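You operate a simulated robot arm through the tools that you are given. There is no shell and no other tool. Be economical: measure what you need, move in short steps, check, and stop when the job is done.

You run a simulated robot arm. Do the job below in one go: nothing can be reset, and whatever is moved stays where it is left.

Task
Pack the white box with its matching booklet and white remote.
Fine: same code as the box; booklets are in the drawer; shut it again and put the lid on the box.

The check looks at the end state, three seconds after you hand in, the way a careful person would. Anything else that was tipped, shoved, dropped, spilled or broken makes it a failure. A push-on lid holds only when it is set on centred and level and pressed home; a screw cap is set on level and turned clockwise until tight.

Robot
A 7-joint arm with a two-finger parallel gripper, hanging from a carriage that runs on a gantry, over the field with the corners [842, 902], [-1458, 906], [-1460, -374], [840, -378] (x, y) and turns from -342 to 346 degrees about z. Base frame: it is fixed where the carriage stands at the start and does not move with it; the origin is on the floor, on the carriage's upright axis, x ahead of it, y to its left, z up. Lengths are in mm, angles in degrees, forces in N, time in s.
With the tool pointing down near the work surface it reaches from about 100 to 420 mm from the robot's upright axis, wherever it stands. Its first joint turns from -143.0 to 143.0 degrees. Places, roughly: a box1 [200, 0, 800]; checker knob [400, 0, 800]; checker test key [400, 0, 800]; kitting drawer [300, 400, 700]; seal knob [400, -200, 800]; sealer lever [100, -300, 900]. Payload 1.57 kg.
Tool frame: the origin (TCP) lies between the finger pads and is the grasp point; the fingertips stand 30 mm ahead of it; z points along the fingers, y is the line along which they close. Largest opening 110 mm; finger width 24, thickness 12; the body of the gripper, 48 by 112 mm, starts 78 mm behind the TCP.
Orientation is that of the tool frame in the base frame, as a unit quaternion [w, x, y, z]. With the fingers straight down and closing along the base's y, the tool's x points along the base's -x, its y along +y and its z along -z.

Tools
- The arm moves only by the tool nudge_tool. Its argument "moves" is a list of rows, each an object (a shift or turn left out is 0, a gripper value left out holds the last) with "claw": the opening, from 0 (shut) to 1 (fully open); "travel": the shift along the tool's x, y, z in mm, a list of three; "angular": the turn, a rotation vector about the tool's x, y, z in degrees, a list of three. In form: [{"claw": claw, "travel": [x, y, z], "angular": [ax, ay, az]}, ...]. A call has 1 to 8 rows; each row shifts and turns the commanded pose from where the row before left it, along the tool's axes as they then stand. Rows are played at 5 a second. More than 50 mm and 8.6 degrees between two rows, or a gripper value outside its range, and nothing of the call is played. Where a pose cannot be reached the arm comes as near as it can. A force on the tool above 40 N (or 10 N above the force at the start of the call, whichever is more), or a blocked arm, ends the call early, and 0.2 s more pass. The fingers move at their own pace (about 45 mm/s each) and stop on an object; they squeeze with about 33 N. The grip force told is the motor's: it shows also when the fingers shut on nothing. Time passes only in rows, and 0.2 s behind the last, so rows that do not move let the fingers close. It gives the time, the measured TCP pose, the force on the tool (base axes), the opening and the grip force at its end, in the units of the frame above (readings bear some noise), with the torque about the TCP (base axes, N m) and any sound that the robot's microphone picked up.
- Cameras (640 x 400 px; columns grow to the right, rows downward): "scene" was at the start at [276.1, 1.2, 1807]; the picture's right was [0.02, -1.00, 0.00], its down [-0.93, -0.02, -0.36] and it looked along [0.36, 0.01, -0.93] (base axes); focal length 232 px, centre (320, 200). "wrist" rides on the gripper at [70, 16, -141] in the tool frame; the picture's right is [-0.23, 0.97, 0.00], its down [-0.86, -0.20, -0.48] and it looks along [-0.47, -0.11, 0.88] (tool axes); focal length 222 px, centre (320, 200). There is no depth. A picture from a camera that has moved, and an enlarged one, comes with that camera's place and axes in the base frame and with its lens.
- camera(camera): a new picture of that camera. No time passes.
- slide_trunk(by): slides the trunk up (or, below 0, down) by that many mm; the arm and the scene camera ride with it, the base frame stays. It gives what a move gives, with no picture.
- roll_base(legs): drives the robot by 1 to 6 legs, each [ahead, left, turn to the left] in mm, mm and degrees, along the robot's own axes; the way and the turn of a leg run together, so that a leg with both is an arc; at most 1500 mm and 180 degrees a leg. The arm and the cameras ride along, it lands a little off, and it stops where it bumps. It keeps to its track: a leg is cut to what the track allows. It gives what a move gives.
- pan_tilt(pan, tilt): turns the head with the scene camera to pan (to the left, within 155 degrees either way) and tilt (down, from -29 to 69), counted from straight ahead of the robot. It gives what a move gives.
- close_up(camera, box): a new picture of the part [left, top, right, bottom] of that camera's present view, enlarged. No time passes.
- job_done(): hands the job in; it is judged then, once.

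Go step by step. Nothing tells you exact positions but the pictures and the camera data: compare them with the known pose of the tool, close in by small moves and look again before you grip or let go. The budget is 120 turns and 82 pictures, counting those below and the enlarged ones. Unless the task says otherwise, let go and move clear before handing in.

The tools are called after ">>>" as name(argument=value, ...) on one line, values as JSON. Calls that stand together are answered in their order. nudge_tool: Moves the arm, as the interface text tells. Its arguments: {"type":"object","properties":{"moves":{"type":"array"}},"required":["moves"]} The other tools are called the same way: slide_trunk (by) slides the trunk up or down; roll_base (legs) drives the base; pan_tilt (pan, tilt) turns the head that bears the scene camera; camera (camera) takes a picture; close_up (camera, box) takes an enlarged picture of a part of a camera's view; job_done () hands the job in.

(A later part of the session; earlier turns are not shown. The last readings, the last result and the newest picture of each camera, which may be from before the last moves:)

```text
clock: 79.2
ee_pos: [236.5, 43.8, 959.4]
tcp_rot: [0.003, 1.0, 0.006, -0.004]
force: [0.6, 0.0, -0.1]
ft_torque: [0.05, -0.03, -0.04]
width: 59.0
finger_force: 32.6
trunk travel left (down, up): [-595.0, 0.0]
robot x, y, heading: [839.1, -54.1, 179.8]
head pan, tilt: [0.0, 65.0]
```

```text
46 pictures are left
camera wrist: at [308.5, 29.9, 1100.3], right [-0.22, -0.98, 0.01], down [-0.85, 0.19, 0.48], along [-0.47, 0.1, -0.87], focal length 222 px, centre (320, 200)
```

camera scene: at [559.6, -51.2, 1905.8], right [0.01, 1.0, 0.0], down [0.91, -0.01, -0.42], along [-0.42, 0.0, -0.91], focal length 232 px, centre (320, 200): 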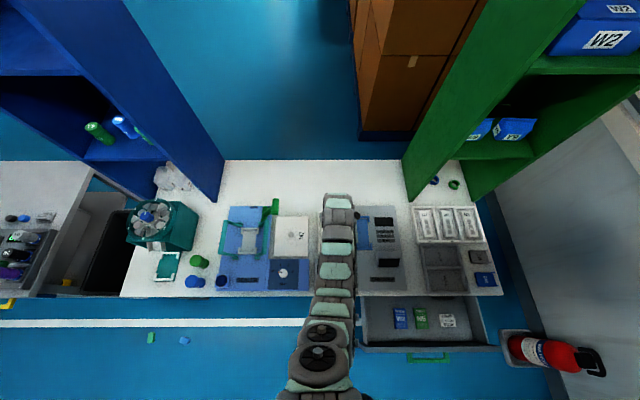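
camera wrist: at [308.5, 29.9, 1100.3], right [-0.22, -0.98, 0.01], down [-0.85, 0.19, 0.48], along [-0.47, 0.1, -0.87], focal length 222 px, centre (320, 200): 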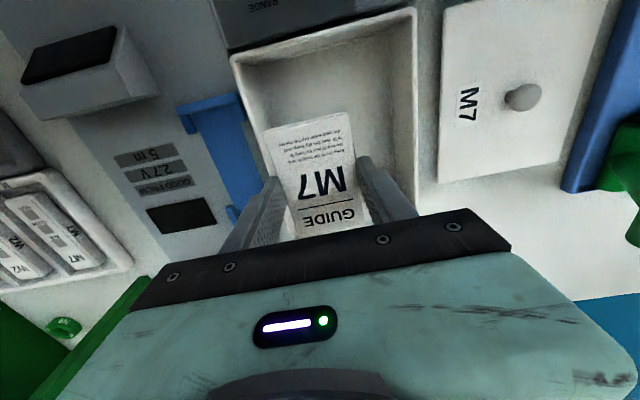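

Alignment looks right. Lowering into the box.

>>> slide_trunk(by=-110)

>>> camera(camera="wrist")

```text
clock: 80.6
ee_pos: [236.5, 44.6, 849.9]
tcp_rot: [0.002, 1.0, 0.006, -0.003]
force: [0.8, -0.1, 0.4]
ft_torque: [0.0, -0.03, 0.01]
width: 58.9
finger_force: 32.9
trunk travel left (down, up): [-485.0, 110.0]
robot x, y, heading: [844.7, -49.4, 179.6]
head pan, tilt: [0.0, 65.0]
```

```text
45 pictures are left
camera wrist: at [308.5, 30.1, 990.3], right [-0.22, -0.98, 0.01], down [-0.85, 0.19, 0.48], along [-0.47, 0.1, -0.87], focal length 222 px, centre (320, 200)
```

wrist: 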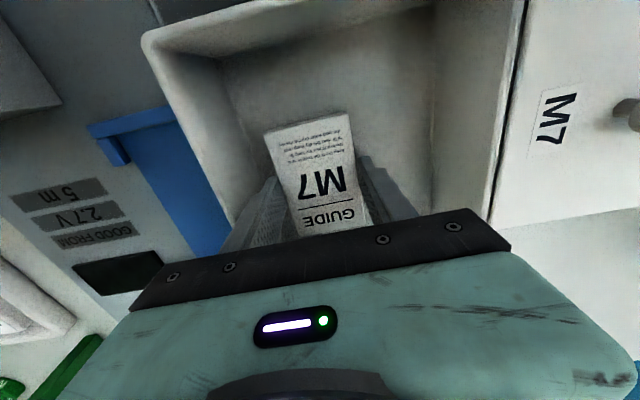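

>>> nudge_tool(moves=[{"travel": [0, 0, 5]}, {"travel": [0, 0, 5]}, {"travel": [0, 0, 4]}])

```text
clock: 81.4
ee_pos: [236.0, 45.1, 837.6]
tcp_rot: [0.001, 1.0, 0.006, -0.005]
force: [10.2, -1.8, 33.2]
ft_torque: [0.28, -0.92, -0.2]
width: 59.1
finger_force: 32.9
trunk travel left (down, up): [-485.0, 110.0]
robot x, y, heading: [838.4, -53.3, 179.6]
head pan, tilt: [0.0, 65.0]
```

The booklet is on the box floor. Releasing with a small opening and lifting out.

>>> nudge_tool(moves=[{"travel": [0, 0, -2]}, {"claw": 0.62}, {}, {}])

>>> slide_trunk(by=110)

>>> camera(camera="wrist")

```text
clock: 82.4
ee_pos: [236.5, 46.8, 836.8]
tcp_rot: [0.003, 1.0, 0.006, -0.004]
force: [-1.2, -2.4, 4.1]
ft_torque: [0.07, 0.0, 0.05]
width: 66.3
finger_force: 0.0
trunk travel left (down, up): [-485.0, 110.0]
robot x, y, heading: [841.3, -54.9, 179.6]
head pan, tilt: [0.0, 65.0]
```

```text
clock: 83.8
ee_pos: [236.9, 45.1, 947.0]
tcp_rot: [0.003, 1.0, 0.006, -0.003]
force: [-0.2, 0.3, 0.3]
ft_torque: [0.04, 0.0, -0.02]
width: 68.2
finger_force: 0.0
trunk travel left (down, up): [-595.0, 0.0]
robot x, y, heading: [840.5, -52.5, 179.6]
head pan, tilt: [0.0, 65.0]
```

```text
44 pictures are left
camera wrist: at [308.4, 30.1, 1088.0], right [-0.22, -0.98, 0.01], down [-0.85, 0.19, 0.48], along [-0.47, 0.1, -0.88], focal length 222 px, centre (320, 200)
```

wrist: 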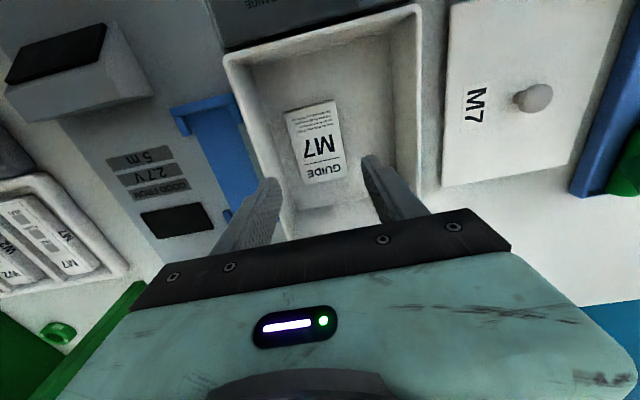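

The booklet is in place. Next is the M7 remote, near (190, 473); I'll move above it.

>>> roll_base(legs=[[0, -425, 0]])

>>> nudge_tool(moves=[{"claw": 0.7, "travel": [-22, 0, 0]}, {"travel": [-22, 0, 0]}])

>>> camera(camera="wrist")

```text
clock: 86.4
ee_pos: [238.1, 471.5, 948.8]
tcp_rot: [0.003, 1.0, 0.004, -0.003]
force: [-0.1, 0.2, -0.5]
ft_torque: [0.0, -0.02, 0.01]
width: 68.2
finger_force: 0.0
trunk travel left (down, up): [-595.0, 0.0]
robot x, y, heading: [839.9, 371.7, 179.4]
head pan, tilt: [0.0, 65.0]
```

```text
clock: 87.0
ee_pos: [194.5, 471.7, 946.7]
tcp_rot: [0.003, 1.0, 0.003, -0.003]
force: [0.3, 1.2, -0.2]
ft_torque: [-0.02, 0.01, -0.03]
width: 76.8
finger_force: 0.0
trunk travel left (down, up): [-595.0, 0.0]
robot x, y, heading: [840.8, 372.6, 179.4]
head pan, tilt: [0.0, 65.0]
```

```text
43 pictures are left
camera wrist: at [266.4, 456.9, 1087.9], right [-0.22, -0.98, 0.01], down [-0.85, 0.2, 0.48], along [-0.47, 0.1, -0.88], focal length 222 px, centre (320, 200)
```

wrist: 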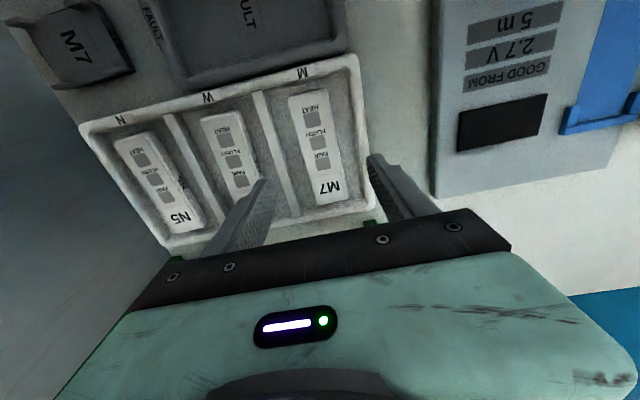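

The remote is centred at about (190, 473), aligned along x, around 44 mm wide. I'll narrow the opening to fit the slot and descend.

>>> nudge_tool(moves=[{"claw": 0.56, "travel": [4, -1, 0]}, {}])

>>> slide_trunk(by=-90)

>>> camera(camera="wrist")

```text
clock: 87.6
ee_pos: [198.7, 472.6, 947.9]
tcp_rot: [0.003, 1.0, 0.003, -0.004]
force: [0.1, -0.7, -0.3]
ft_torque: [0.0, -0.03, 0.0]
width: 61.6
finger_force: 0.1
trunk travel left (down, up): [-595.0, 0.0]
robot x, y, heading: [840.7, 371.1, 179.3]
head pan, tilt: [0.0, 65.0]
```

```text
clock: 88.9
ee_pos: [198.4, 473.3, 858.1]
tcp_rot: [0.002, 1.0, 0.004, -0.004]
force: [0.2, -0.2, 0.3]
ft_torque: [0.0, 0.03, 0.01]
width: 61.4
finger_force: 0.1
trunk travel left (down, up): [-505.0, 90.0]
robot x, y, heading: [840.3, 368.0, 179.3]
head pan, tilt: [0.0, 65.0]
```

```text
42 pictures are left
camera wrist: at [269.3, 458.1, 998.4], right [-0.22, -0.98, 0.01], down [-0.85, 0.2, 0.48], along [-0.47, 0.1, -0.88], focal length 222 px, centre (320, 200)
```

wrist: 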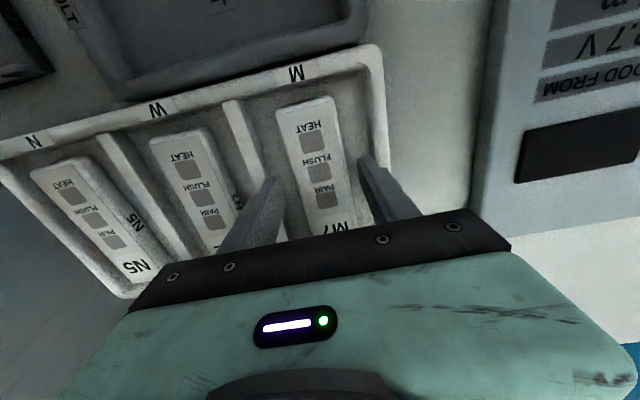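

>>> nudge_tool(moves=[{"travel": [0, 0, 6]}, {"travel": [0, 0, 6]}, {"travel": [0, 0, 5]}, {"travel": [0, 0, 4]}])

>>> camera(camera="wrist")

```text
clock: 89.9
ee_pos: [198.1, 474.2, 836.8]
tcp_rot: [0.002, 1.0, 0.003, -0.004]
force: [2.7, -0.5, 7.3]
ft_torque: [0.28, -0.18, -0.11]
width: 61.2
finger_force: 0.0
trunk travel left (down, up): [-505.0, 90.0]
robot x, y, heading: [840.4, 370.5, 179.6]
head pan, tilt: [0.0, 65.0]
```

```text
41 pictures are left
camera wrist: at [268.7, 458.6, 978.0], right [-0.22, -0.98, 0.01], down [-0.85, 0.2, 0.48], along [-0.47, 0.1, -0.87], focal length 222 px, centre (320, 200)
```

wrist: 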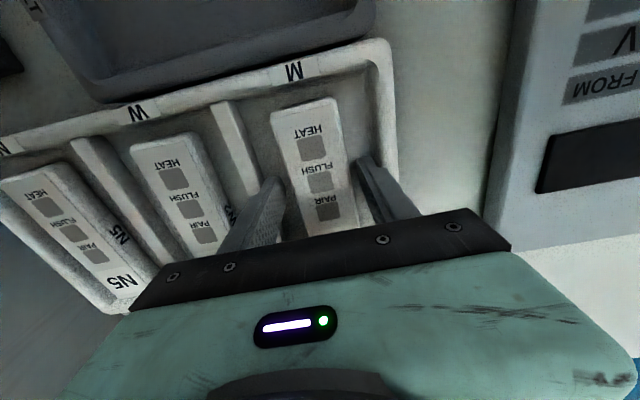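

Fingertips just touch the tray floor on both sides of the remote. I'll back off 2 mm and close.

>>> nudge_tool(moves=[{"travel": [0, 0, -2]}, {"claw": 0.3}, {"claw": 0.25}, {}, {}])

>>> slide_trunk(by=90)

>>> camera(camera="wrist")

```text
clock: 91.1
ee_pos: [197.6, 470.9, 839.0]
tcp_rot: [0.002, 1.0, 0.004, -0.004]
force: [-0.5, -0.8, 0.1]
ft_torque: [-0.03, -0.03, 0.0]
width: 45.1
finger_force: 33.0
trunk travel left (down, up): [-505.0, 90.0]
robot x, y, heading: [840.4, 373.2, 179.6]
head pan, tilt: [0.0, 65.0]
```

```text
clock: 92.3
ee_pos: [198.7, 474.0, 927.9]
tcp_rot: [0.003, 1.0, 0.003, -0.003]
force: [-0.1, 0.6, -0.9]
ft_torque: [-0.02, -0.01, -0.02]
width: 45.5
finger_force: 33.3
trunk travel left (down, up): [-595.0, 0.0]
robot x, y, heading: [840.3, 371.7, 179.9]
head pan, tilt: [0.0, 65.0]
```

```text
40 pictures are left
camera wrist: at [269.2, 458.1, 1068.7], right [-0.22, -0.98, 0.01], down [-0.85, 0.2, 0.48], along [-0.47, 0.1, -0.88], focal length 222 px, centre (320, 200)
```

wrist: 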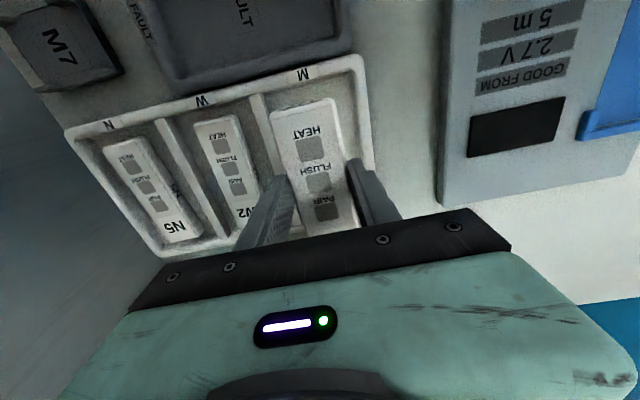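

Remote held. I'll raise it, carry it over to the −y side of the box and check clearance to the booklet.

>>> nudge_tool(moves=[{"travel": [0, 0, -25]}, {"travel": [0, 0, -25]}])

>>> roll_base(legs=[[0, 495, 0]])

>>> nudge_tool(moves=[{"travel": [25, 0, 0]}, {"travel": [25, 0, 0]}])

>>> camera(camera="wrist")

```text
clock: 92.9
ee_pos: [200.1, 472.7, 977.3]
tcp_rot: [0.003, 1.0, 0.004, -0.003]
force: [-0.1, 0.2, -1.0]
ft_torque: [-0.02, 0.0, -0.01]
width: 44.9
finger_force: 33.2
trunk travel left (down, up): [-595.0, 0.0]
robot x, y, heading: [842.8, 371.1, 179.4]
head pan, tilt: [0.0, 65.0]
```

```text
clock: 95.9
ee_pos: [194.0, -32.8, 978.0]
tcp_rot: [0.003, 1.0, 0.004, -0.004]
force: [0.1, 0.6, -1.2]
ft_torque: [-0.01, -0.01, -0.02]
width: 45.1
finger_force: 32.8
trunk travel left (down, up): [-595.0, 0.0]
robot x, y, heading: [834.5, -132.5, 179.7]
head pan, tilt: [0.0, 65.0]
```

```text
clock: 96.5
ee_pos: [244.3, -31.7, 978.4]
tcp_rot: [0.003, 1.0, 0.006, -0.005]
force: [-1.3, 0.0, -0.8]
ft_torque: [0.02, -0.04, 0.03]
width: 45.2
finger_force: 32.9
trunk travel left (down, up): [-595.0, 0.0]
robot x, y, heading: [840.9, -136.5, 179.6]
head pan, tilt: [0.0, 65.0]
```

```text
39 pictures are left
camera wrist: at [315.1, -47.3, 1119.7], right [-0.22, -0.98, 0.01], down [-0.85, 0.19, 0.48], along [-0.47, 0.1, -0.87], focal length 222 px, centre (320, 200)
```

wrist: 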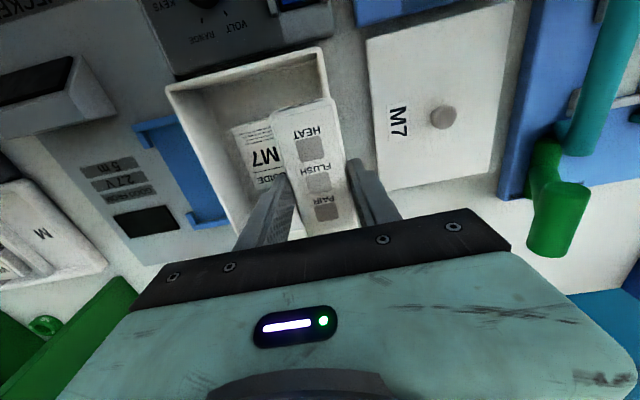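

The gap beside the booklet is tight. I'll come lower, still above the rim, and measure it more closely.

>>> nudge_tool(moves=[{"travel": [2, -14, 0]}])

>>> slide_trunk(by=-75)

>>> close_up(camera="wrist", box=[120, 0, 440, 220])

```text
clock: 96.9
ee_pos: [246.0, -19.2, 979.3]
tcp_rot: [0.001, 1.0, 0.007, -0.003]
force: [-0.3, -1.0, -1.0]
ft_torque: [0.03, -0.01, 0.01]
width: 45.3
finger_force: 33.0
trunk travel left (down, up): [-595.0, 0.0]
robot x, y, heading: [840.3, -134.9, 179.5]
head pan, tilt: [0.0, 65.0]
```

```text
clock: 98.0
ee_pos: [245.2, -18.9, 905.2]
tcp_rot: [0.003, 1.0, 0.005, -0.004]
force: [3.1, 0.2, 13.6]
ft_torque: [-0.49, -0.17, 0.1]
width: 45.2
finger_force: 33.4
trunk travel left (down, up): [-520.0, 75.0]
robot x, y, heading: [833.8, -128.9, 179.5]
head pan, tilt: [0.0, 65.0]
```

```text
1.82 times, centred on (280, 110) of wrist
camera zoom: at [315.9, -33.2, 1045.2], right [-0.22, -0.98, 0.01], down [-0.85, 0.19, 0.49], along [-0.47, 0.1, -0.87], focal length 404 px, centre (393, 364)
```

zoom: 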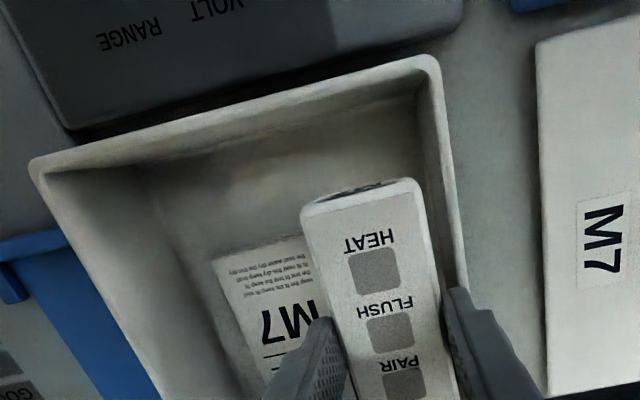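

The outer finger is touching the rim, so the rim is higher than I thought, near z 875. I'll lift straight away. The box is deep enough to lay the remote flat on top of the booklet.

>>> slide_trunk(by=45)

>>> nudge_tool(moves=[{"travel": [2, -28, 0]}, {"travel": [2, -28, 0]}])

>>> camera(camera="wrist")

```text
clock: 98.9
ee_pos: [247.0, -18.6, 947.7]
tcp_rot: [0.003, 1.0, 0.005, -0.003]
force: [1.6, 0.4, -0.8]
ft_torque: [0.0, -0.02, -0.01]
width: 45.1
finger_force: 32.9
trunk travel left (down, up): [-565.0, 30.0]
robot x, y, heading: [835.3, -134.7, 179.5]
head pan, tilt: [0.0, 65.0]
```

```text
clock: 99.5
ee_pos: [248.5, 36.9, 949.9]
tcp_rot: [0.004, 1.0, 0.006, -0.003]
force: [0.1, -0.7, -1.3]
ft_torque: [0.04, -0.02, -0.02]
width: 45.3
finger_force: 32.9
trunk travel left (down, up): [-565.0, 30.0]
robot x, y, heading: [839.5, -133.1, 179.7]
head pan, tilt: [0.0, 65.0]
```

```text
37 pictures are left
camera wrist: at [319.7, 23.0, 1089.9], right [-0.22, -0.98, 0.01], down [-0.85, 0.19, 0.48], along [-0.47, 0.1, -0.88], focal length 222 px, centre (320, 200)
```

wrist: 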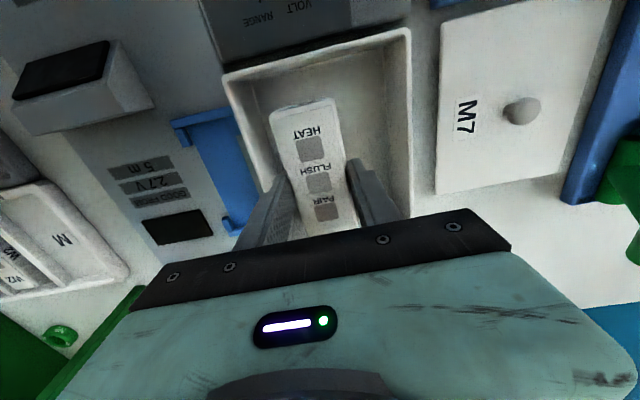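

>>> slide_trunk(by=-82)

>>> nudge_tool(moves=[{"travel": [0, 0, 4]}, {"travel": [0, 0, 4]}])

```text
clock: 100.7
ee_pos: [248.9, 37.4, 867.1]
tcp_rot: [0.003, 1.0, 0.006, -0.004]
force: [-0.6, 0.3, -1.0]
ft_torque: [0.0, 0.0, 0.01]
width: 45.4
finger_force: 33.1
trunk travel left (down, up): [-483.0, 112.0]
robot x, y, heading: [836.9, -130.1, 179.6]
head pan, tilt: [0.0, 65.0]
```

```text
clock: 101.3
ee_pos: [248.0, 38.6, 858.8]
tcp_rot: [0.001, 1.0, 0.006, -0.004]
force: [0.3, -0.4, -1.1]
ft_torque: [-0.02, 0.0, 0.05]
width: 44.9
finger_force: 32.9
trunk travel left (down, up): [-483.0, 112.0]
robot x, y, heading: [837.1, -132.6, 179.7]
head pan, tilt: [0.0, 65.0]
```

>>> nudge_tool(moves=[{"travel": [0, 0, 3]}, {"travel": [0, 0, 3]}])

>>> camera(camera="wrist")

```text
clock: 101.9
ee_pos: [247.7, 38.1, 854.6]
tcp_rot: [0.002, 1.0, 0.005, -0.004]
force: [2.6, -0.8, 9.7]
ft_torque: [0.15, -0.05, -0.05]
width: 45.4
finger_force: 33.1
trunk travel left (down, up): [-483.0, 112.0]
robot x, y, heading: [835.0, -132.5, 179.5]
head pan, tilt: [0.0, 65.0]
```

```text
36 pictures are left
camera wrist: at [319.2, 22.9, 994.6], right [-0.22, -0.98, 0.01], down [-0.85, 0.19, 0.48], along [-0.47, 0.1, -0.87], focal length 222 px, centre (320, 200)
```

wrist: 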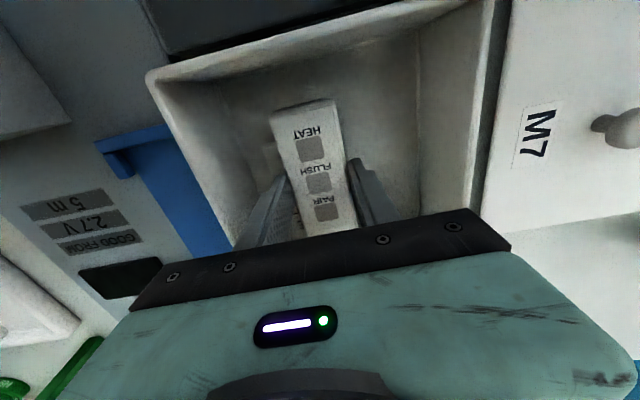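

Contact with the booklet at about 10 N. Releasing and rising.

>>> nudge_tool(moves=[{"claw": 0.53}, {}, {}])

>>> slide_trunk(by=112)

>>> camera(camera="wrist")

```text
clock: 102.7
ee_pos: [247.9, 37.9, 852.2]
tcp_rot: [0.002, 1.0, 0.006, -0.003]
force: [0.0, 0.3, 0.7]
ft_torque: [0.04, 0.03, -0.01]
width: 57.9
finger_force: 0.0
trunk travel left (down, up): [-483.0, 112.0]
robot x, y, heading: [836.9, -131.5, 179.8]
head pan, tilt: [0.0, 65.0]
```

```text
clock: 104.1
ee_pos: [248.4, 37.5, 964.9]
tcp_rot: [0.002, 1.0, 0.005, -0.003]
force: [-0.1, -0.1, -0.1]
ft_torque: [0.0, 0.01, -0.02]
width: 58.4
finger_force: 0.1
trunk travel left (down, up): [-595.0, 0.0]
robot x, y, heading: [835.9, -128.4, 179.8]
head pan, tilt: [0.0, 65.0]
```

```text
35 pictures are left
camera wrist: at [319.6, 22.7, 1105.9], right [-0.22, -0.98, 0.01], down [-0.85, 0.19, 0.48], along [-0.47, 0.1, -0.88], focal length 222 px, centre (320, 200)
```

wrist: 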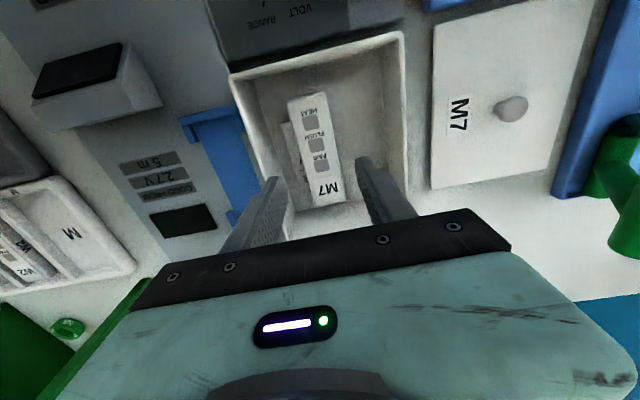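

Both items lie neatly in the box. Now to the lid: its knob should be near (240, −188).

>>> roll_base(legs=[[0, 222, 0]])

>>> camera(camera="wrist")

>>> camera(camera="scene")

```text
clock: 105.8
ee_pos: [246.2, -187.9, 965.4]
tcp_rot: [0.002, 1.0, 0.007, -0.003]
force: [0.5, 0.2, 0.7]
ft_torque: [0.01, -0.02, -0.03]
width: 58.1
finger_force: 0.0
trunk travel left (down, up): [-595.0, 0.0]
robot x, y, heading: [833.4, -351.7, 179.9]
head pan, tilt: [0.0, 65.0]
```

```text
34 pictures are left
camera wrist: at [317.8, -202.0, 1106.0], right [-0.21, -0.98, 0.01], down [-0.85, 0.19, 0.48], along [-0.47, 0.1, -0.88], focal length 222 px, centre (320, 200)
```

wrist: 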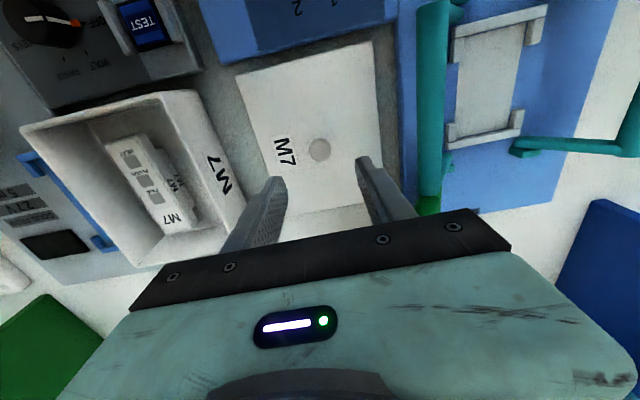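

```text
33 pictures are left
camera scene: at [554.7, -353.5, 1905.9], right [0.0, 1.0, 0.0], down [0.91, 0.0, -0.42], along [-0.42, 0.0, -0.91], focal length 232 px, centre (320, 200)
```

scene: 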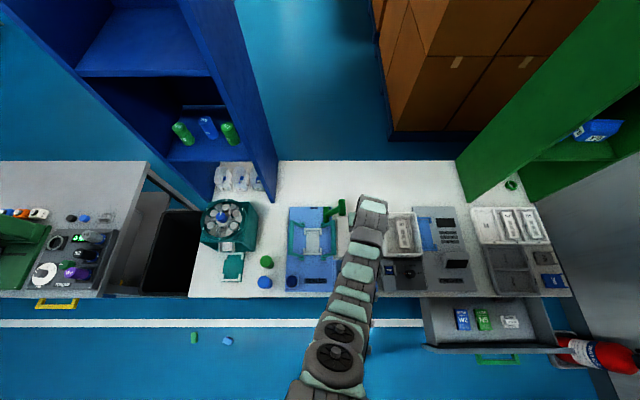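

I'll zoom in to measure the lid and the box rim accurately.

>>> close_up(camera="wrist", box=[0, 20, 400, 270])

```text
1.60 times, centred on (200, 145) of wrist
camera zoom: at [317.8, -202.0, 1106.0], right [-0.21, -0.98, 0.01], down [-0.85, 0.19, 0.48], along [-0.47, 0.1, -0.88], focal length 355 px, centre (512, 288)
```

zoom: 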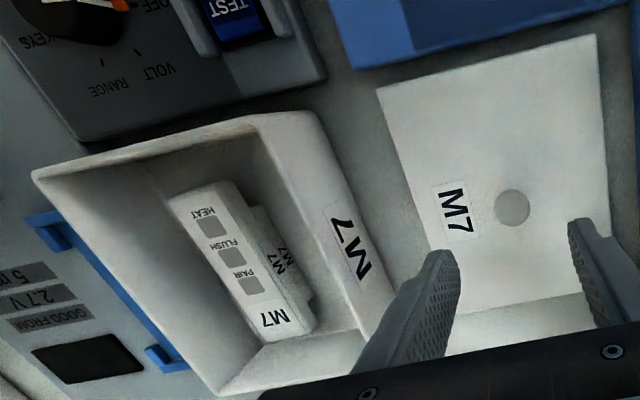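

Rim z≈878, box centre about (240, 23). The lid's knob is at about (241.5, −186.5), with the lid top near 814. Lowering onto the knob.

>>> nudge_tool(moves=[{"travel": [-4.5, -1, 0]}])

>>> slide_trunk(by=-90)

>>> camera(camera="wrist")

```text
clock: 106.2
ee_pos: [242.9, -186.9, 964.6]
tcp_rot: [0.003, 1.0, 0.007, -0.005]
force: [-0.4, 0.6, 1.2]
ft_torque: [0.03, 0.0, -0.04]
width: 58.3
finger_force: 0.1
trunk travel left (down, up): [-595.0, 0.0]
robot x, y, heading: [833.0, -357.7, 179.5]
head pan, tilt: [0.0, 65.0]
```

```text
clock: 107.5
ee_pos: [241.6, -187.3, 875.7]
tcp_rot: [0.002, 1.0, 0.008, -0.004]
force: [0.2, -0.5, -0.9]
ft_torque: [-0.02, 0.0, 0.02]
width: 58.4
finger_force: 0.0
trunk travel left (down, up): [-505.0, 90.0]
robot x, y, heading: [830.2, -353.8, 179.8]
head pan, tilt: [0.0, 65.0]
```

```text
31 pictures are left
camera wrist: at [312.9, -201.3, 1016.1], right [-0.21, -0.98, 0.01], down [-0.85, 0.19, 0.48], along [-0.47, 0.1, -0.88], focal length 222 px, centre (320, 200)
```

wrist: 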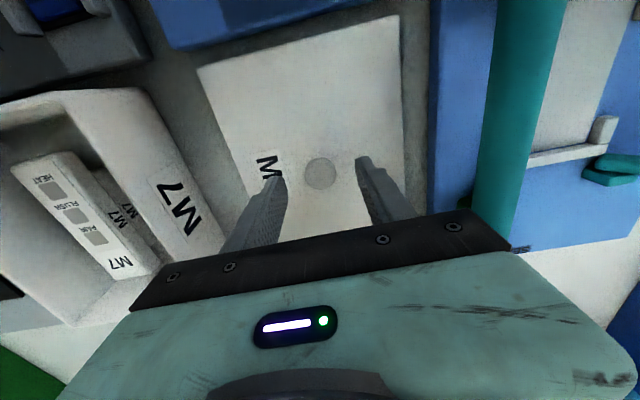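

>>> nudge_tool(moves=[{"travel": [0, 0, 8]}, {"travel": [0, 0, 8]}, {"travel": [0, 0, 6]}, {"travel": [0, 0, 4]}])

>>> camera(camera="wrist")

```text
clock: 108.5
ee_pos: [241.7, -186.6, 849.9]
tcp_rot: [0.002, 1.0, 0.008, -0.004]
force: [0.1, -0.8, 0.1]
ft_torque: [0.02, 0.0, 0.01]
width: 58.1
finger_force: 0.0
trunk travel left (down, up): [-505.0, 90.0]
robot x, y, heading: [834.4, -355.7, 179.9]
head pan, tilt: [0.0, 65.0]
```

```text
30 pictures are left
camera wrist: at [313.2, -201.3, 990.1], right [-0.21, -0.98, 0.01], down [-0.85, 0.19, 0.48], along [-0.47, 0.1, -0.88], focal length 222 px, centre (320, 200)
```

wrist: 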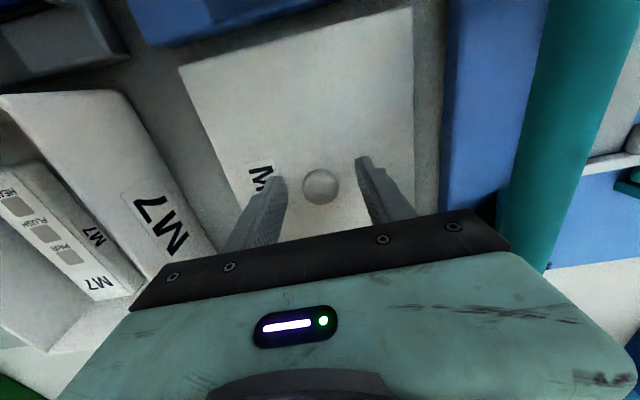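

The knob sits centred between the pads. Closing and lifting.

>>> nudge_tool(moves=[{"claw": 0.2}, {"claw": 0.12}, {}, {}])

>>> slide_trunk(by=40)

>>> camera(camera="wrist")

```text
clock: 109.5
ee_pos: [242.8, -186.4, 849.5]
tcp_rot: [0.002, 1.0, 0.008, -0.004]
force: [0.7, -0.3, 0.9]
ft_torque: [-0.02, 0.0, 0.05]
width: 26.6
finger_force: 31.6
trunk travel left (down, up): [-505.0, 90.0]
robot x, y, heading: [834.6, -355.3, 179.6]
head pan, tilt: [0.0, 65.0]
```

```text
clock: 110.3
ee_pos: [242.6, -187.1, 888.7]
tcp_rot: [0.003, 1.0, 0.008, -0.004]
force: [0.6, 0.8, -0.5]
ft_torque: [-0.03, 0.01, 0.01]
width: 26.3
finger_force: 32.9
trunk travel left (down, up): [-545.0, 50.0]
robot x, y, heading: [835.0, -354.6, 179.5]
head pan, tilt: [0.0, 65.0]
```

```text
29 pictures are left
camera wrist: at [313.6, -201.3, 1029.9], right [-0.21, -0.98, 0.01], down [-0.85, 0.19, 0.48], along [-0.47, 0.1, -0.88], focal length 222 px, centre (320, 200)
```

wrist: 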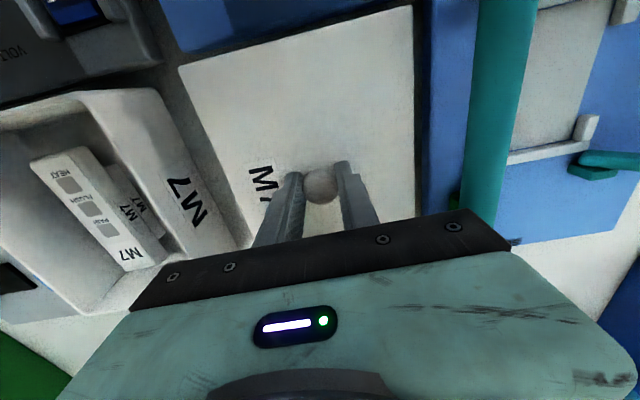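

Lid lifted level. Raising it and carrying it over the box.

>>> slide_trunk(by=50)

>>> nudge_tool(moves=[{"travel": [0, 0, -15]}, {"travel": [0, 0, -15]}])

>>> roll_base(legs=[[0, -207, 0]])

>>> camera(camera="wrist")

```text
clock: 111.2
ee_pos: [242.7, -186.6, 939.8]
tcp_rot: [0.002, 1.0, 0.007, -0.003]
force: [1.1, 1.9, -2.1]
ft_torque: [0.1, -0.04, -0.08]
width: 26.5
finger_force: 33.2
trunk travel left (down, up): [-595.0, 0.0]
robot x, y, heading: [837.0, -359.4, 179.8]
head pan, tilt: [0.0, 65.0]
```

```text
clock: 111.8
ee_pos: [242.5, -186.3, 969.1]
tcp_rot: [0.003, 1.0, 0.008, -0.004]
force: [1.5, 2.6, -1.8]
ft_torque: [0.18, -0.13, -0.11]
width: 26.3
finger_force: 33.0
trunk travel left (down, up): [-595.0, 0.0]
robot x, y, heading: [832.9, -354.2, 179.8]
head pan, tilt: [0.0, 65.0]
```

```text
clock: 113.4
ee_pos: [245.1, 22.6, 968.7]
tcp_rot: [0.003, 1.0, 0.008, -0.005]
force: [0.2, 0.4, -0.4]
ft_torque: [0.03, -0.01, -0.01]
width: 26.2
finger_force: 32.7
trunk travel left (down, up): [-595.0, 0.0]
robot x, y, heading: [833.0, -143.7, 179.8]
head pan, tilt: [0.0, 65.0]
```

```text
28 pictures are left
camera wrist: at [315.0, 8.2, 1109.8], right [-0.21, -0.98, 0.01], down [-0.85, 0.19, 0.48], along [-0.47, 0.1, -0.88], focal length 222 px, centre (320, 200)
```

wrist: 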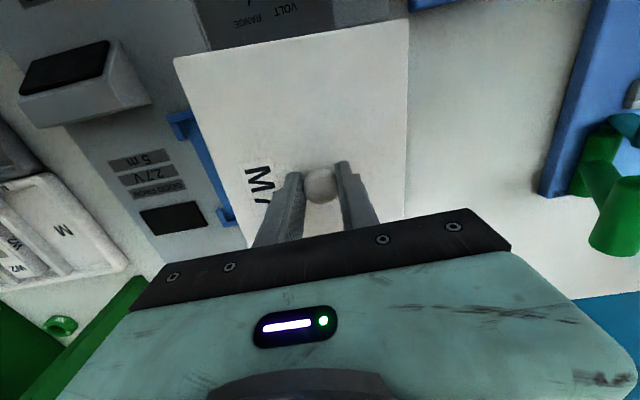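

The lid seems to have yawed a few degrees in the grip during the carry. I'll zoom in to measure it.

>>> close_up(camera="wrist", box=[140, 0, 440, 250])

>>> close_up(camera="scene", box=[280, 180, 420, 300])

```text
1.60 times, centred on (290, 125) of wrist
camera zoom: at [315.0, 8.2, 1109.8], right [-0.21, -0.98, 0.01], down [-0.85, 0.19, 0.48], along [-0.47, 0.1, -0.88], focal length 355 px, centre (368, 320)
```

zoom: 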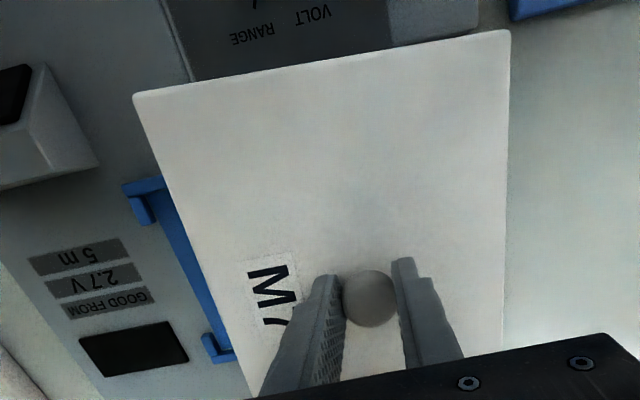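

```text
3.33 times, centred on (350, 240) of scene
camera zoom: at [555.2, -144.0, 1905.8], right [0.0, 1.0, 0.0], down [0.91, 0.0, -0.42], along [-0.42, 0.0, -0.91], focal length 775 px, centre (220, 67)
```

zoom: 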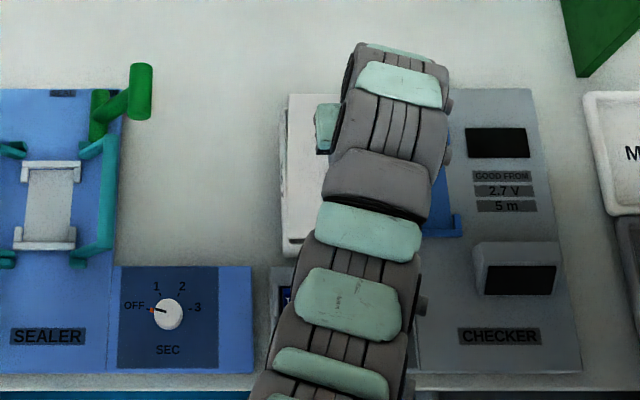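

While lifting, the lid's corner apparently caught under the sealer's green lever, so it now sits tilted and yawed in the grip. I'll set it back on free table between the box and the sealer (y≈−148), let it settle flat, and regrip.

>>> roll_base(legs=[[0, 171, 0]])

>>> nudge_tool(moves=[{"travel": [-2, 0, 0], "angular": [0, 0, -3.5]}])

>>> slide_trunk(by=-90)

>>> camera(camera="wrist")

>>> close_up(camera="scene", box=[240, 180, 400, 300])

```text
clock: 114.9
ee_pos: [243.6, -143.4, 968.4]
tcp_rot: [0.002, 1.0, 0.007, -0.003]
force: [-0.3, 0.1, -0.6]
ft_torque: [-0.01, -0.01, 0.0]
width: 26.3
finger_force: 33.2
trunk travel left (down, up): [-595.0, 0.0]
robot x, y, heading: [835.2, -311.1, 179.8]
head pan, tilt: [0.0, 65.0]
```

```text
clock: 115.3
ee_pos: [241.3, -142.3, 968.7]
tcp_rot: [0.002, 0.999, 0.038, -0.004]
force: [0.5, 0.1, -1.2]
ft_torque: [-0.01, 0.0, 0.03]
width: 26.2
finger_force: 32.9
trunk travel left (down, up): [-595.0, 0.0]
robot x, y, heading: [834.0, -309.7, 179.9]
head pan, tilt: [0.0, 65.0]
```

```text
clock: 116.5
ee_pos: [241.8, -142.8, 879.7]
tcp_rot: [0.002, 0.999, 0.038, -0.004]
force: [1.1, 0.2, -0.3]
ft_torque: [0.0, 0.04, 0.0]
width: 26.2
finger_force: 32.9
trunk travel left (down, up): [-505.0, 90.0]
robot x, y, heading: [838.2, -313.1, 180.0]
head pan, tilt: [0.0, 65.0]
```

```text
25 pictures are left
camera wrist: at [313.6, -152.3, 1020.1], right [-0.15, -0.99, 0.01], down [-0.86, 0.14, 0.48], along [-0.48, 0.07, -0.87], focal length 222 px, centre (320, 200)
```

wrist: 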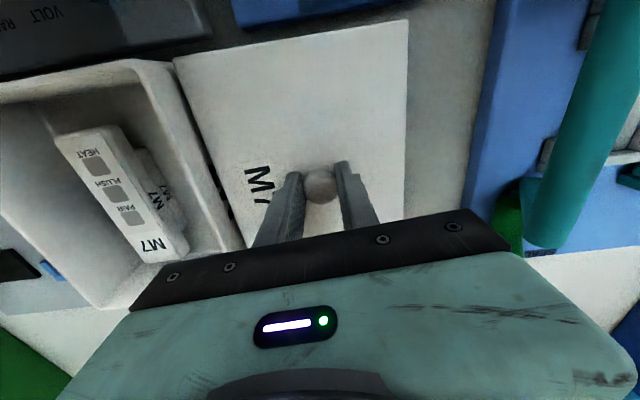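

```text
3.33 times, centred on (320, 240) of scene
camera zoom: at [554.7, -309.4, 1815.9], right [0.0, 1.0, 0.0], down [0.91, 0.0, -0.42], along [-0.42, 0.0, -0.91], focal length 775 px, centre (320, 67)
```

zoom: 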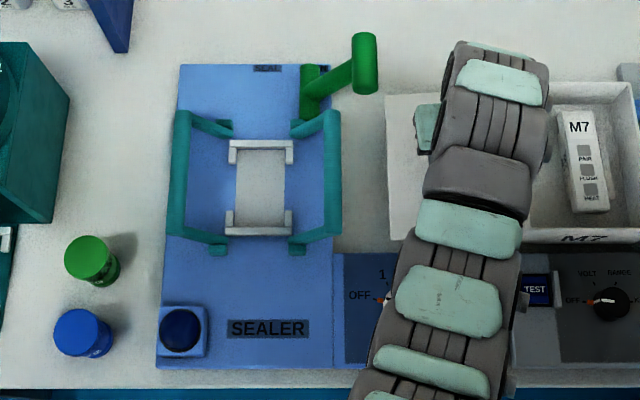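

>>> nudge_tool(moves=[{"travel": [0, 6, 6]}, {"travel": [0, 0, 6]}, {"travel": [0, 0, 5]}, {"travel": [0, 0, 4]}, {"travel": [0, 0, 3]}])

```text
clock: 117.7
ee_pos: [242.1, -147.6, 855.1]
tcp_rot: [0.002, 0.999, 0.036, -0.005]
force: [-0.9, 1.7, 3.7]
ft_torque: [-0.3, 0.53, -0.18]
width: 26.4
finger_force: 32.8
trunk travel left (down, up): [-505.0, 90.0]
robot x, y, heading: [839.0, -307.1, 179.6]
head pan, tilt: [0.0, 65.0]
```

>>> nudge_tool(moves=[{"travel": [0, 0, 2]}, {"travel": [0, 0, 2]}, {"claw": 0.5}, {}, {}])

>>> camera(camera="wrist")

```text
clock: 118.9
ee_pos: [241.7, -149.5, 851.0]
tcp_rot: [0.002, 0.999, 0.037, -0.004]
force: [0.2, 0.5, 0.6]
ft_torque: [0.02, -0.01, 0.02]
width: 55.0
finger_force: 0.1
trunk travel left (down, up): [-505.0, 90.0]
robot x, y, heading: [836.8, -310.9, 179.8]
head pan, tilt: [0.0, 65.0]
```

```text
23 pictures are left
camera wrist: at [314.0, -158.1, 992.0], right [-0.15, -0.99, 0.01], down [-0.86, 0.14, 0.48], along [-0.48, 0.07, -0.88], focal length 222 px, centre (320, 200)
```

wrist: 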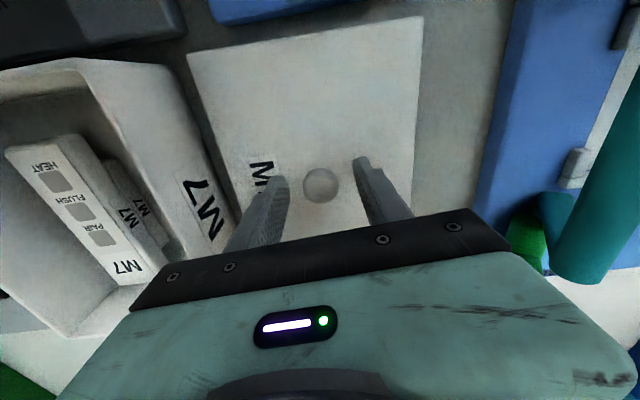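

The lid lies flat and square again. Gripping the knob and lifting, this time well clear of the lever.

>>> nudge_tool(moves=[{"travel": [-1, -2, 1]}, {"claw": 0.2}, {"claw": 0.12}, {}, {}])

>>> slide_trunk(by=90)

>>> nudge_tool(moves=[{"travel": [0, 0, -12]}, {"travel": [0, 0, -12]}])

>>> close_up(camera="wrist", box=[140, 0, 460, 250])

```text
clock: 120.1
ee_pos: [239.7, -146.0, 849.6]
tcp_rot: [0.001, 0.999, 0.038, -0.004]
force: [-0.6, -0.6, 1.6]
ft_torque: [0.0, -0.01, -0.01]
width: 26.7
finger_force: 32.8
trunk travel left (down, up): [-505.0, 90.0]
robot x, y, heading: [835.3, -308.2, 179.6]
head pan, tilt: [0.0, 65.0]
```

```text
clock: 121.4
ee_pos: [240.3, -145.5, 941.2]
tcp_rot: [0.002, 0.999, 0.038, -0.003]
force: [-0.8, -0.7, -1.4]
ft_torque: [0.02, 0.0, 0.0]
width: 26.3
finger_force: 32.8
trunk travel left (down, up): [-595.0, 0.0]
robot x, y, heading: [837.3, -310.8, 179.8]
head pan, tilt: [0.0, 65.0]
```

```text
clock: 122.0
ee_pos: [240.5, -146.7, 964.2]
tcp_rot: [0.001, 0.999, 0.038, -0.003]
force: [-0.3, 0.0, -0.7]
ft_torque: [-0.03, -0.01, 0.04]
width: 26.7
finger_force: 32.9
trunk travel left (down, up): [-595.0, 0.0]
robot x, y, heading: [834.9, -308.9, 179.8]
head pan, tilt: [0.0, 65.0]
```

```text
1.60 times, centred on (300, 125) of wrist
camera zoom: at [312.7, -156.2, 1104.7], right [-0.15, -0.99, 0.01], down [-0.86, 0.14, 0.48], along [-0.48, 0.07, -0.88], focal length 355 px, centre (352, 320)
```

zoom: 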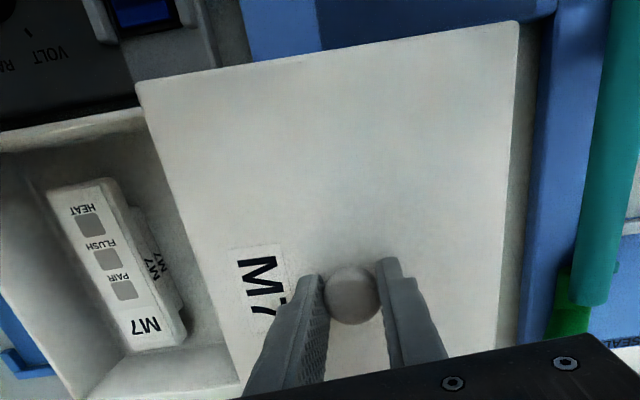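

The lid is held level now. I'll carry it over the box centre, about (241.5, 24).

>>> roll_base(legs=[[0, -170, 0]])

>>> camera(camera="wrist")

```text
clock: 123.5
ee_pos: [241.5, 24.1, 964.3]
tcp_rot: [0.002, 0.999, 0.037, -0.004]
force: [0.5, 0.3, -1.1]
ft_torque: [0.0, -0.01, 0.01]
width: 26.5
finger_force: 33.0
trunk travel left (down, up): [-595.0, 0.0]
robot x, y, heading: [834.9, -138.9, 179.8]
head pan, tilt: [0.0, 65.0]
```

```text
21 pictures are left
camera wrist: at [313.9, 15.2, 1104.7], right [-0.16, -0.99, 0.01], down [-0.86, 0.14, 0.48], along [-0.48, 0.07, -0.87], focal length 222 px, centre (320, 200)
```

wrist: 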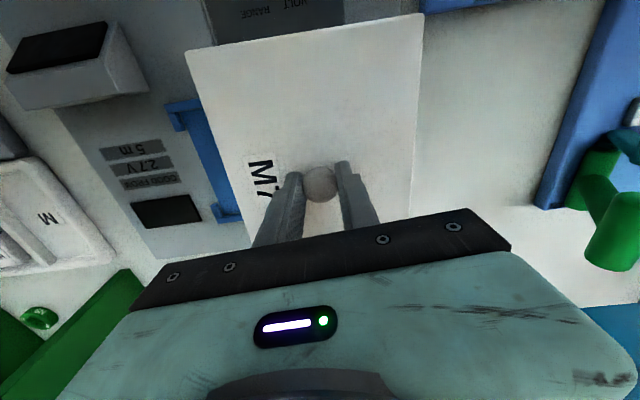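

>>> nudge_tool(moves=[{"angular": [0, 0, -0.6]}])

>>> slide_trunk(by=-27)

>>> close_up(camera="wrist", box=[140, 0, 460, 250])

>>> close_up(camera="scene", box=[300, 180, 420, 300])

```text
clock: 123.9
ee_pos: [242.7, 25.7, 964.3]
tcp_rot: [0.002, 0.999, 0.042, -0.004]
force: [-0.2, 0.1, -1.6]
ft_torque: [-0.01, 0.0, 0.01]
width: 26.4
finger_force: 32.9
trunk travel left (down, up): [-595.0, 0.0]
robot x, y, heading: [837.9, -140.8, 179.5]
head pan, tilt: [0.0, 65.0]
```

```text
clock: 124.6
ee_pos: [242.3, 25.3, 936.8]
tcp_rot: [0.002, 0.999, 0.042, -0.003]
force: [0.5, -0.2, -1.4]
ft_torque: [-0.01, 0.01, 0.0]
width: 26.4
finger_force: 33.3
trunk travel left (down, up): [-568.0, 27.0]
robot x, y, heading: [836.9, -138.8, 179.8]
head pan, tilt: [0.0, 65.0]
```

```text
1.60 times, centred on (300, 125) of wrist
camera zoom: at [313.9, 15.9, 1077.8], right [-0.15, -0.99, 0.01], down [-0.87, 0.13, 0.48], along [-0.48, 0.07, -0.87], focal length 355 px, centre (352, 320)
```

zoom: 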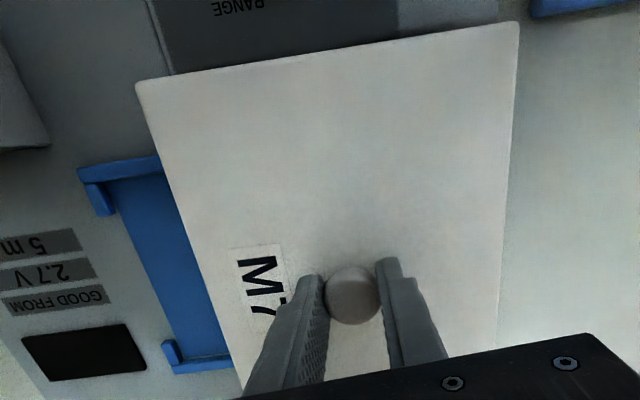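

```text
3.33 times, centred on (360, 240) of scene
camera zoom: at [555.6, -138.6, 1878.8], right [0.01, 1.0, 0.0], down [0.91, -0.01, -0.42], along [-0.42, 0.0, -0.91], focal length 775 px, centre (187, 67)
```

zoom: 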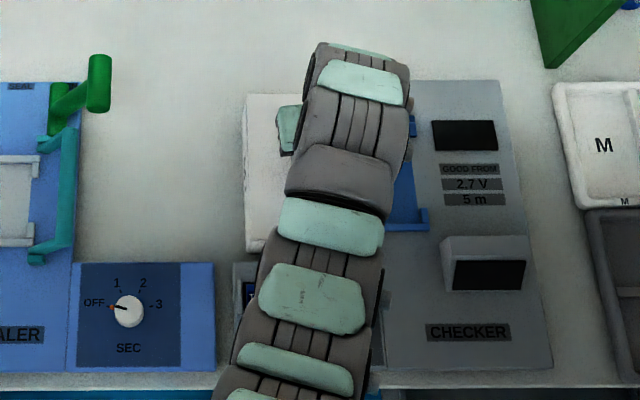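

>>> close_up(camera="scene", box=[320, 200, 364, 270])

```text
5.71 times, centred on (342, 235) of scene
camera zoom: at [555.6, -138.6, 1878.8], right [0.01, 1.0, 0.0], down [0.91, -0.01, -0.42], along [-0.42, 0.0, -0.91], focal length 1328 px, centre (194, 0)
```

zoom: 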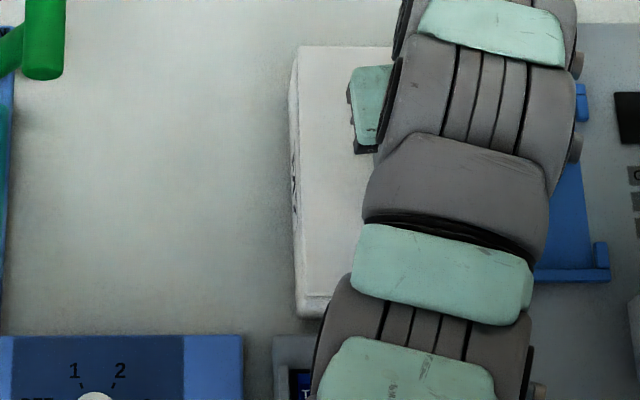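

From the scene view the lid is yawed about −1.3° relative to the box, with a small offset. I'll correct both and recheck.

>>> nudge_tool(moves=[{"angular": [0, 0, -1.3]}, {"travel": [-1.8, 1.2, 0]}, {}])

>>> slide_trunk(by=-5)

>>> close_up(camera="scene", box=[320, 200, 364, 270])

```text
clock: 125.4
ee_pos: [239.6, 23.9, 937.5]
tcp_rot: [0.002, 0.999, 0.053, -0.004]
force: [-0.7, 0.7, -0.6]
ft_torque: [-0.01, -0.02, 0.0]
width: 26.5
finger_force: 33.0
trunk travel left (down, up): [-568.0, 27.0]
robot x, y, heading: [835.3, -142.0, 179.4]
head pan, tilt: [0.0, 65.0]
```

```text
clock: 125.9
ee_pos: [240.1, 23.1, 932.6]
tcp_rot: [0.002, 0.999, 0.053, -0.003]
force: [0.4, 0.0, -0.8]
ft_torque: [-0.02, -0.01, 0.04]
width: 26.4
finger_force: 32.9
trunk travel left (down, up): [-563.0, 32.0]
robot x, y, heading: [835.2, -144.5, 179.7]
head pan, tilt: [0.0, 65.0]
```

```text
5.71 times, centred on (342, 235) of scene
camera zoom: at [555.6, -138.6, 1873.8], right [0.01, 1.0, 0.0], down [0.91, -0.01, -0.42], along [-0.42, 0.0, -0.91], focal length 1328 px, centre (194, 0)
```

zoom: 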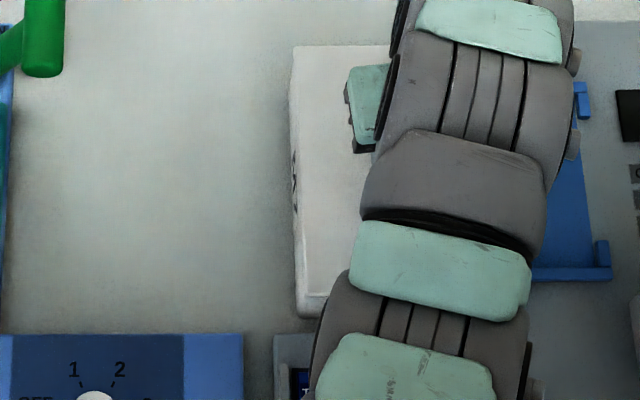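

Now nearly parallel with even overhang. I'll trim the yaw slightly and lower onto the rim.

>>> nudge_tool(moves=[{"angular": [0, 0, 0.3]}, {"travel": [0, 0, 3]}, {"travel": [0, 0, 2]}, {}])

```text
clock: 126.9
ee_pos: [240.0, 23.1, 926.2]
tcp_rot: [0.002, 0.999, 0.051, -0.004]
force: [0.0, 1.4, -1.3]
ft_torque: [0.01, 0.02, 0.0]
width: 26.5
finger_force: 32.8
trunk travel left (down, up): [-563.0, 32.0]
robot x, y, heading: [837.6, -143.0, 179.9]
head pan, tilt: [0.0, 65.0]
```

>>> nudge_tool(moves=[{"travel": [0, 0, 2]}, {"travel": [0, 0, 2]}, {}])

>>> nudge_tool(moves=[{"travel": [0, 0, 2]}, {"travel": [0, 0, 2]}, {}])

```text
clock: 127.7
ee_pos: [240.1, 22.5, 922.2]
tcp_rot: [0.001, 0.999, 0.051, -0.003]
force: [-0.7, 0.5, -0.6]
ft_torque: [-0.02, -0.01, 0.02]
width: 26.7
finger_force: 33.5
trunk travel left (down, up): [-563.0, 32.0]
robot x, y, heading: [836.9, -142.6, 179.5]
head pan, tilt: [0.0, 65.0]
```

```text
clock: 128.5
ee_pos: [239.8, 23.7, 918.6]
tcp_rot: [0.002, 0.999, 0.051, -0.004]
force: [0.0, -0.1, -1.2]
ft_torque: [-0.01, 0.0, -0.02]
width: 26.2
finger_force: 33.1
trunk travel left (down, up): [-563.0, 32.0]
robot x, y, heading: [840.3, -140.3, 179.8]
head pan, tilt: [0.0, 65.0]
```

No contact yet; continuing down in small steps.

>>> nudge_tool(moves=[{"travel": [0, 0, 2]}, {"travel": [0, 0, 2]}, {}])

>>> nudge_tool(moves=[{"travel": [0, 0, 2]}, {"travel": [0, 0, 1]}, {}])

```text
clock: 129.3
ee_pos: [238.5, 23.1, 916.5]
tcp_rot: [0.002, 0.999, 0.051, -0.004]
force: [10.7, -4.8, 28.8]
ft_torque: [-0.11, -0.17, 0.03]
width: 26.5
finger_force: 33.3
trunk travel left (down, up): [-563.0, 32.0]
robot x, y, heading: [833.6, -141.3, 179.6]
head pan, tilt: [0.0, 65.0]
```

```text
clock: 130.1
ee_pos: [239.0, 23.4, 912.9]
tcp_rot: [0.002, 0.999, 0.05, -0.005]
force: [5.7, -3.0, 28.5]
ft_torque: [-0.13, -0.08, 0.08]
width: 26.5
finger_force: 33.0
trunk travel left (down, up): [-563.0, 32.0]
robot x, y, heading: [836.3, -139.5, 179.4]
head pan, tilt: [0.0, 65.0]
```

The lid has met the rim evenly with little torque, and it's sliding on. Pressing further.

>>> nudge_tool(moves=[{"travel": [0, 0, 1.5]}, {"travel": [0, 0, 1.5]}, {}])

>>> close_up(camera="scene", box=[320, 200, 364, 270])

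```text
clock: 130.7
ee_pos: [237.7, 23.1, 910.5]
tcp_rot: [0.002, 0.999, 0.051, -0.004]
force: [4.9, -3.2, 20.8]
ft_torque: [0.1, -0.36, 0.02]
width: 26.7
finger_force: 33.2
trunk travel left (down, up): [-563.0, 32.0]
robot x, y, heading: [835.3, -140.8, 179.5]
head pan, tilt: [0.0, 65.0]
stopped in row 2: the force on the tool passed its limit at 44 N (the readings are from after the stop); the commanded pose is now the measured one
```

```text
5.71 times, centred on (342, 235) of scene
camera zoom: at [555.5, -138.7, 1873.8], right [0.01, 1.0, 0.0], down [0.91, -0.01, -0.42], along [-0.42, 0.0, -0.91], focal length 1328 px, centre (194, 0)
```

zoom: 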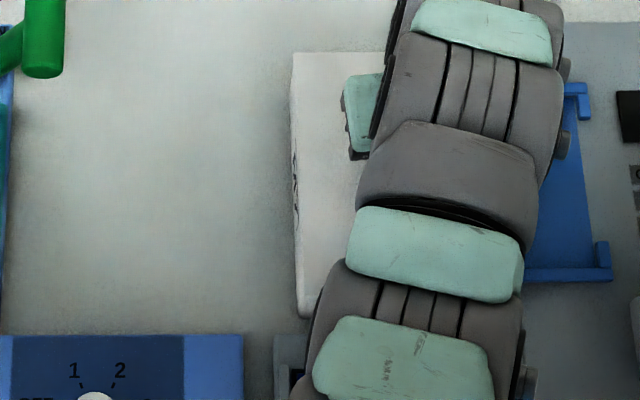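

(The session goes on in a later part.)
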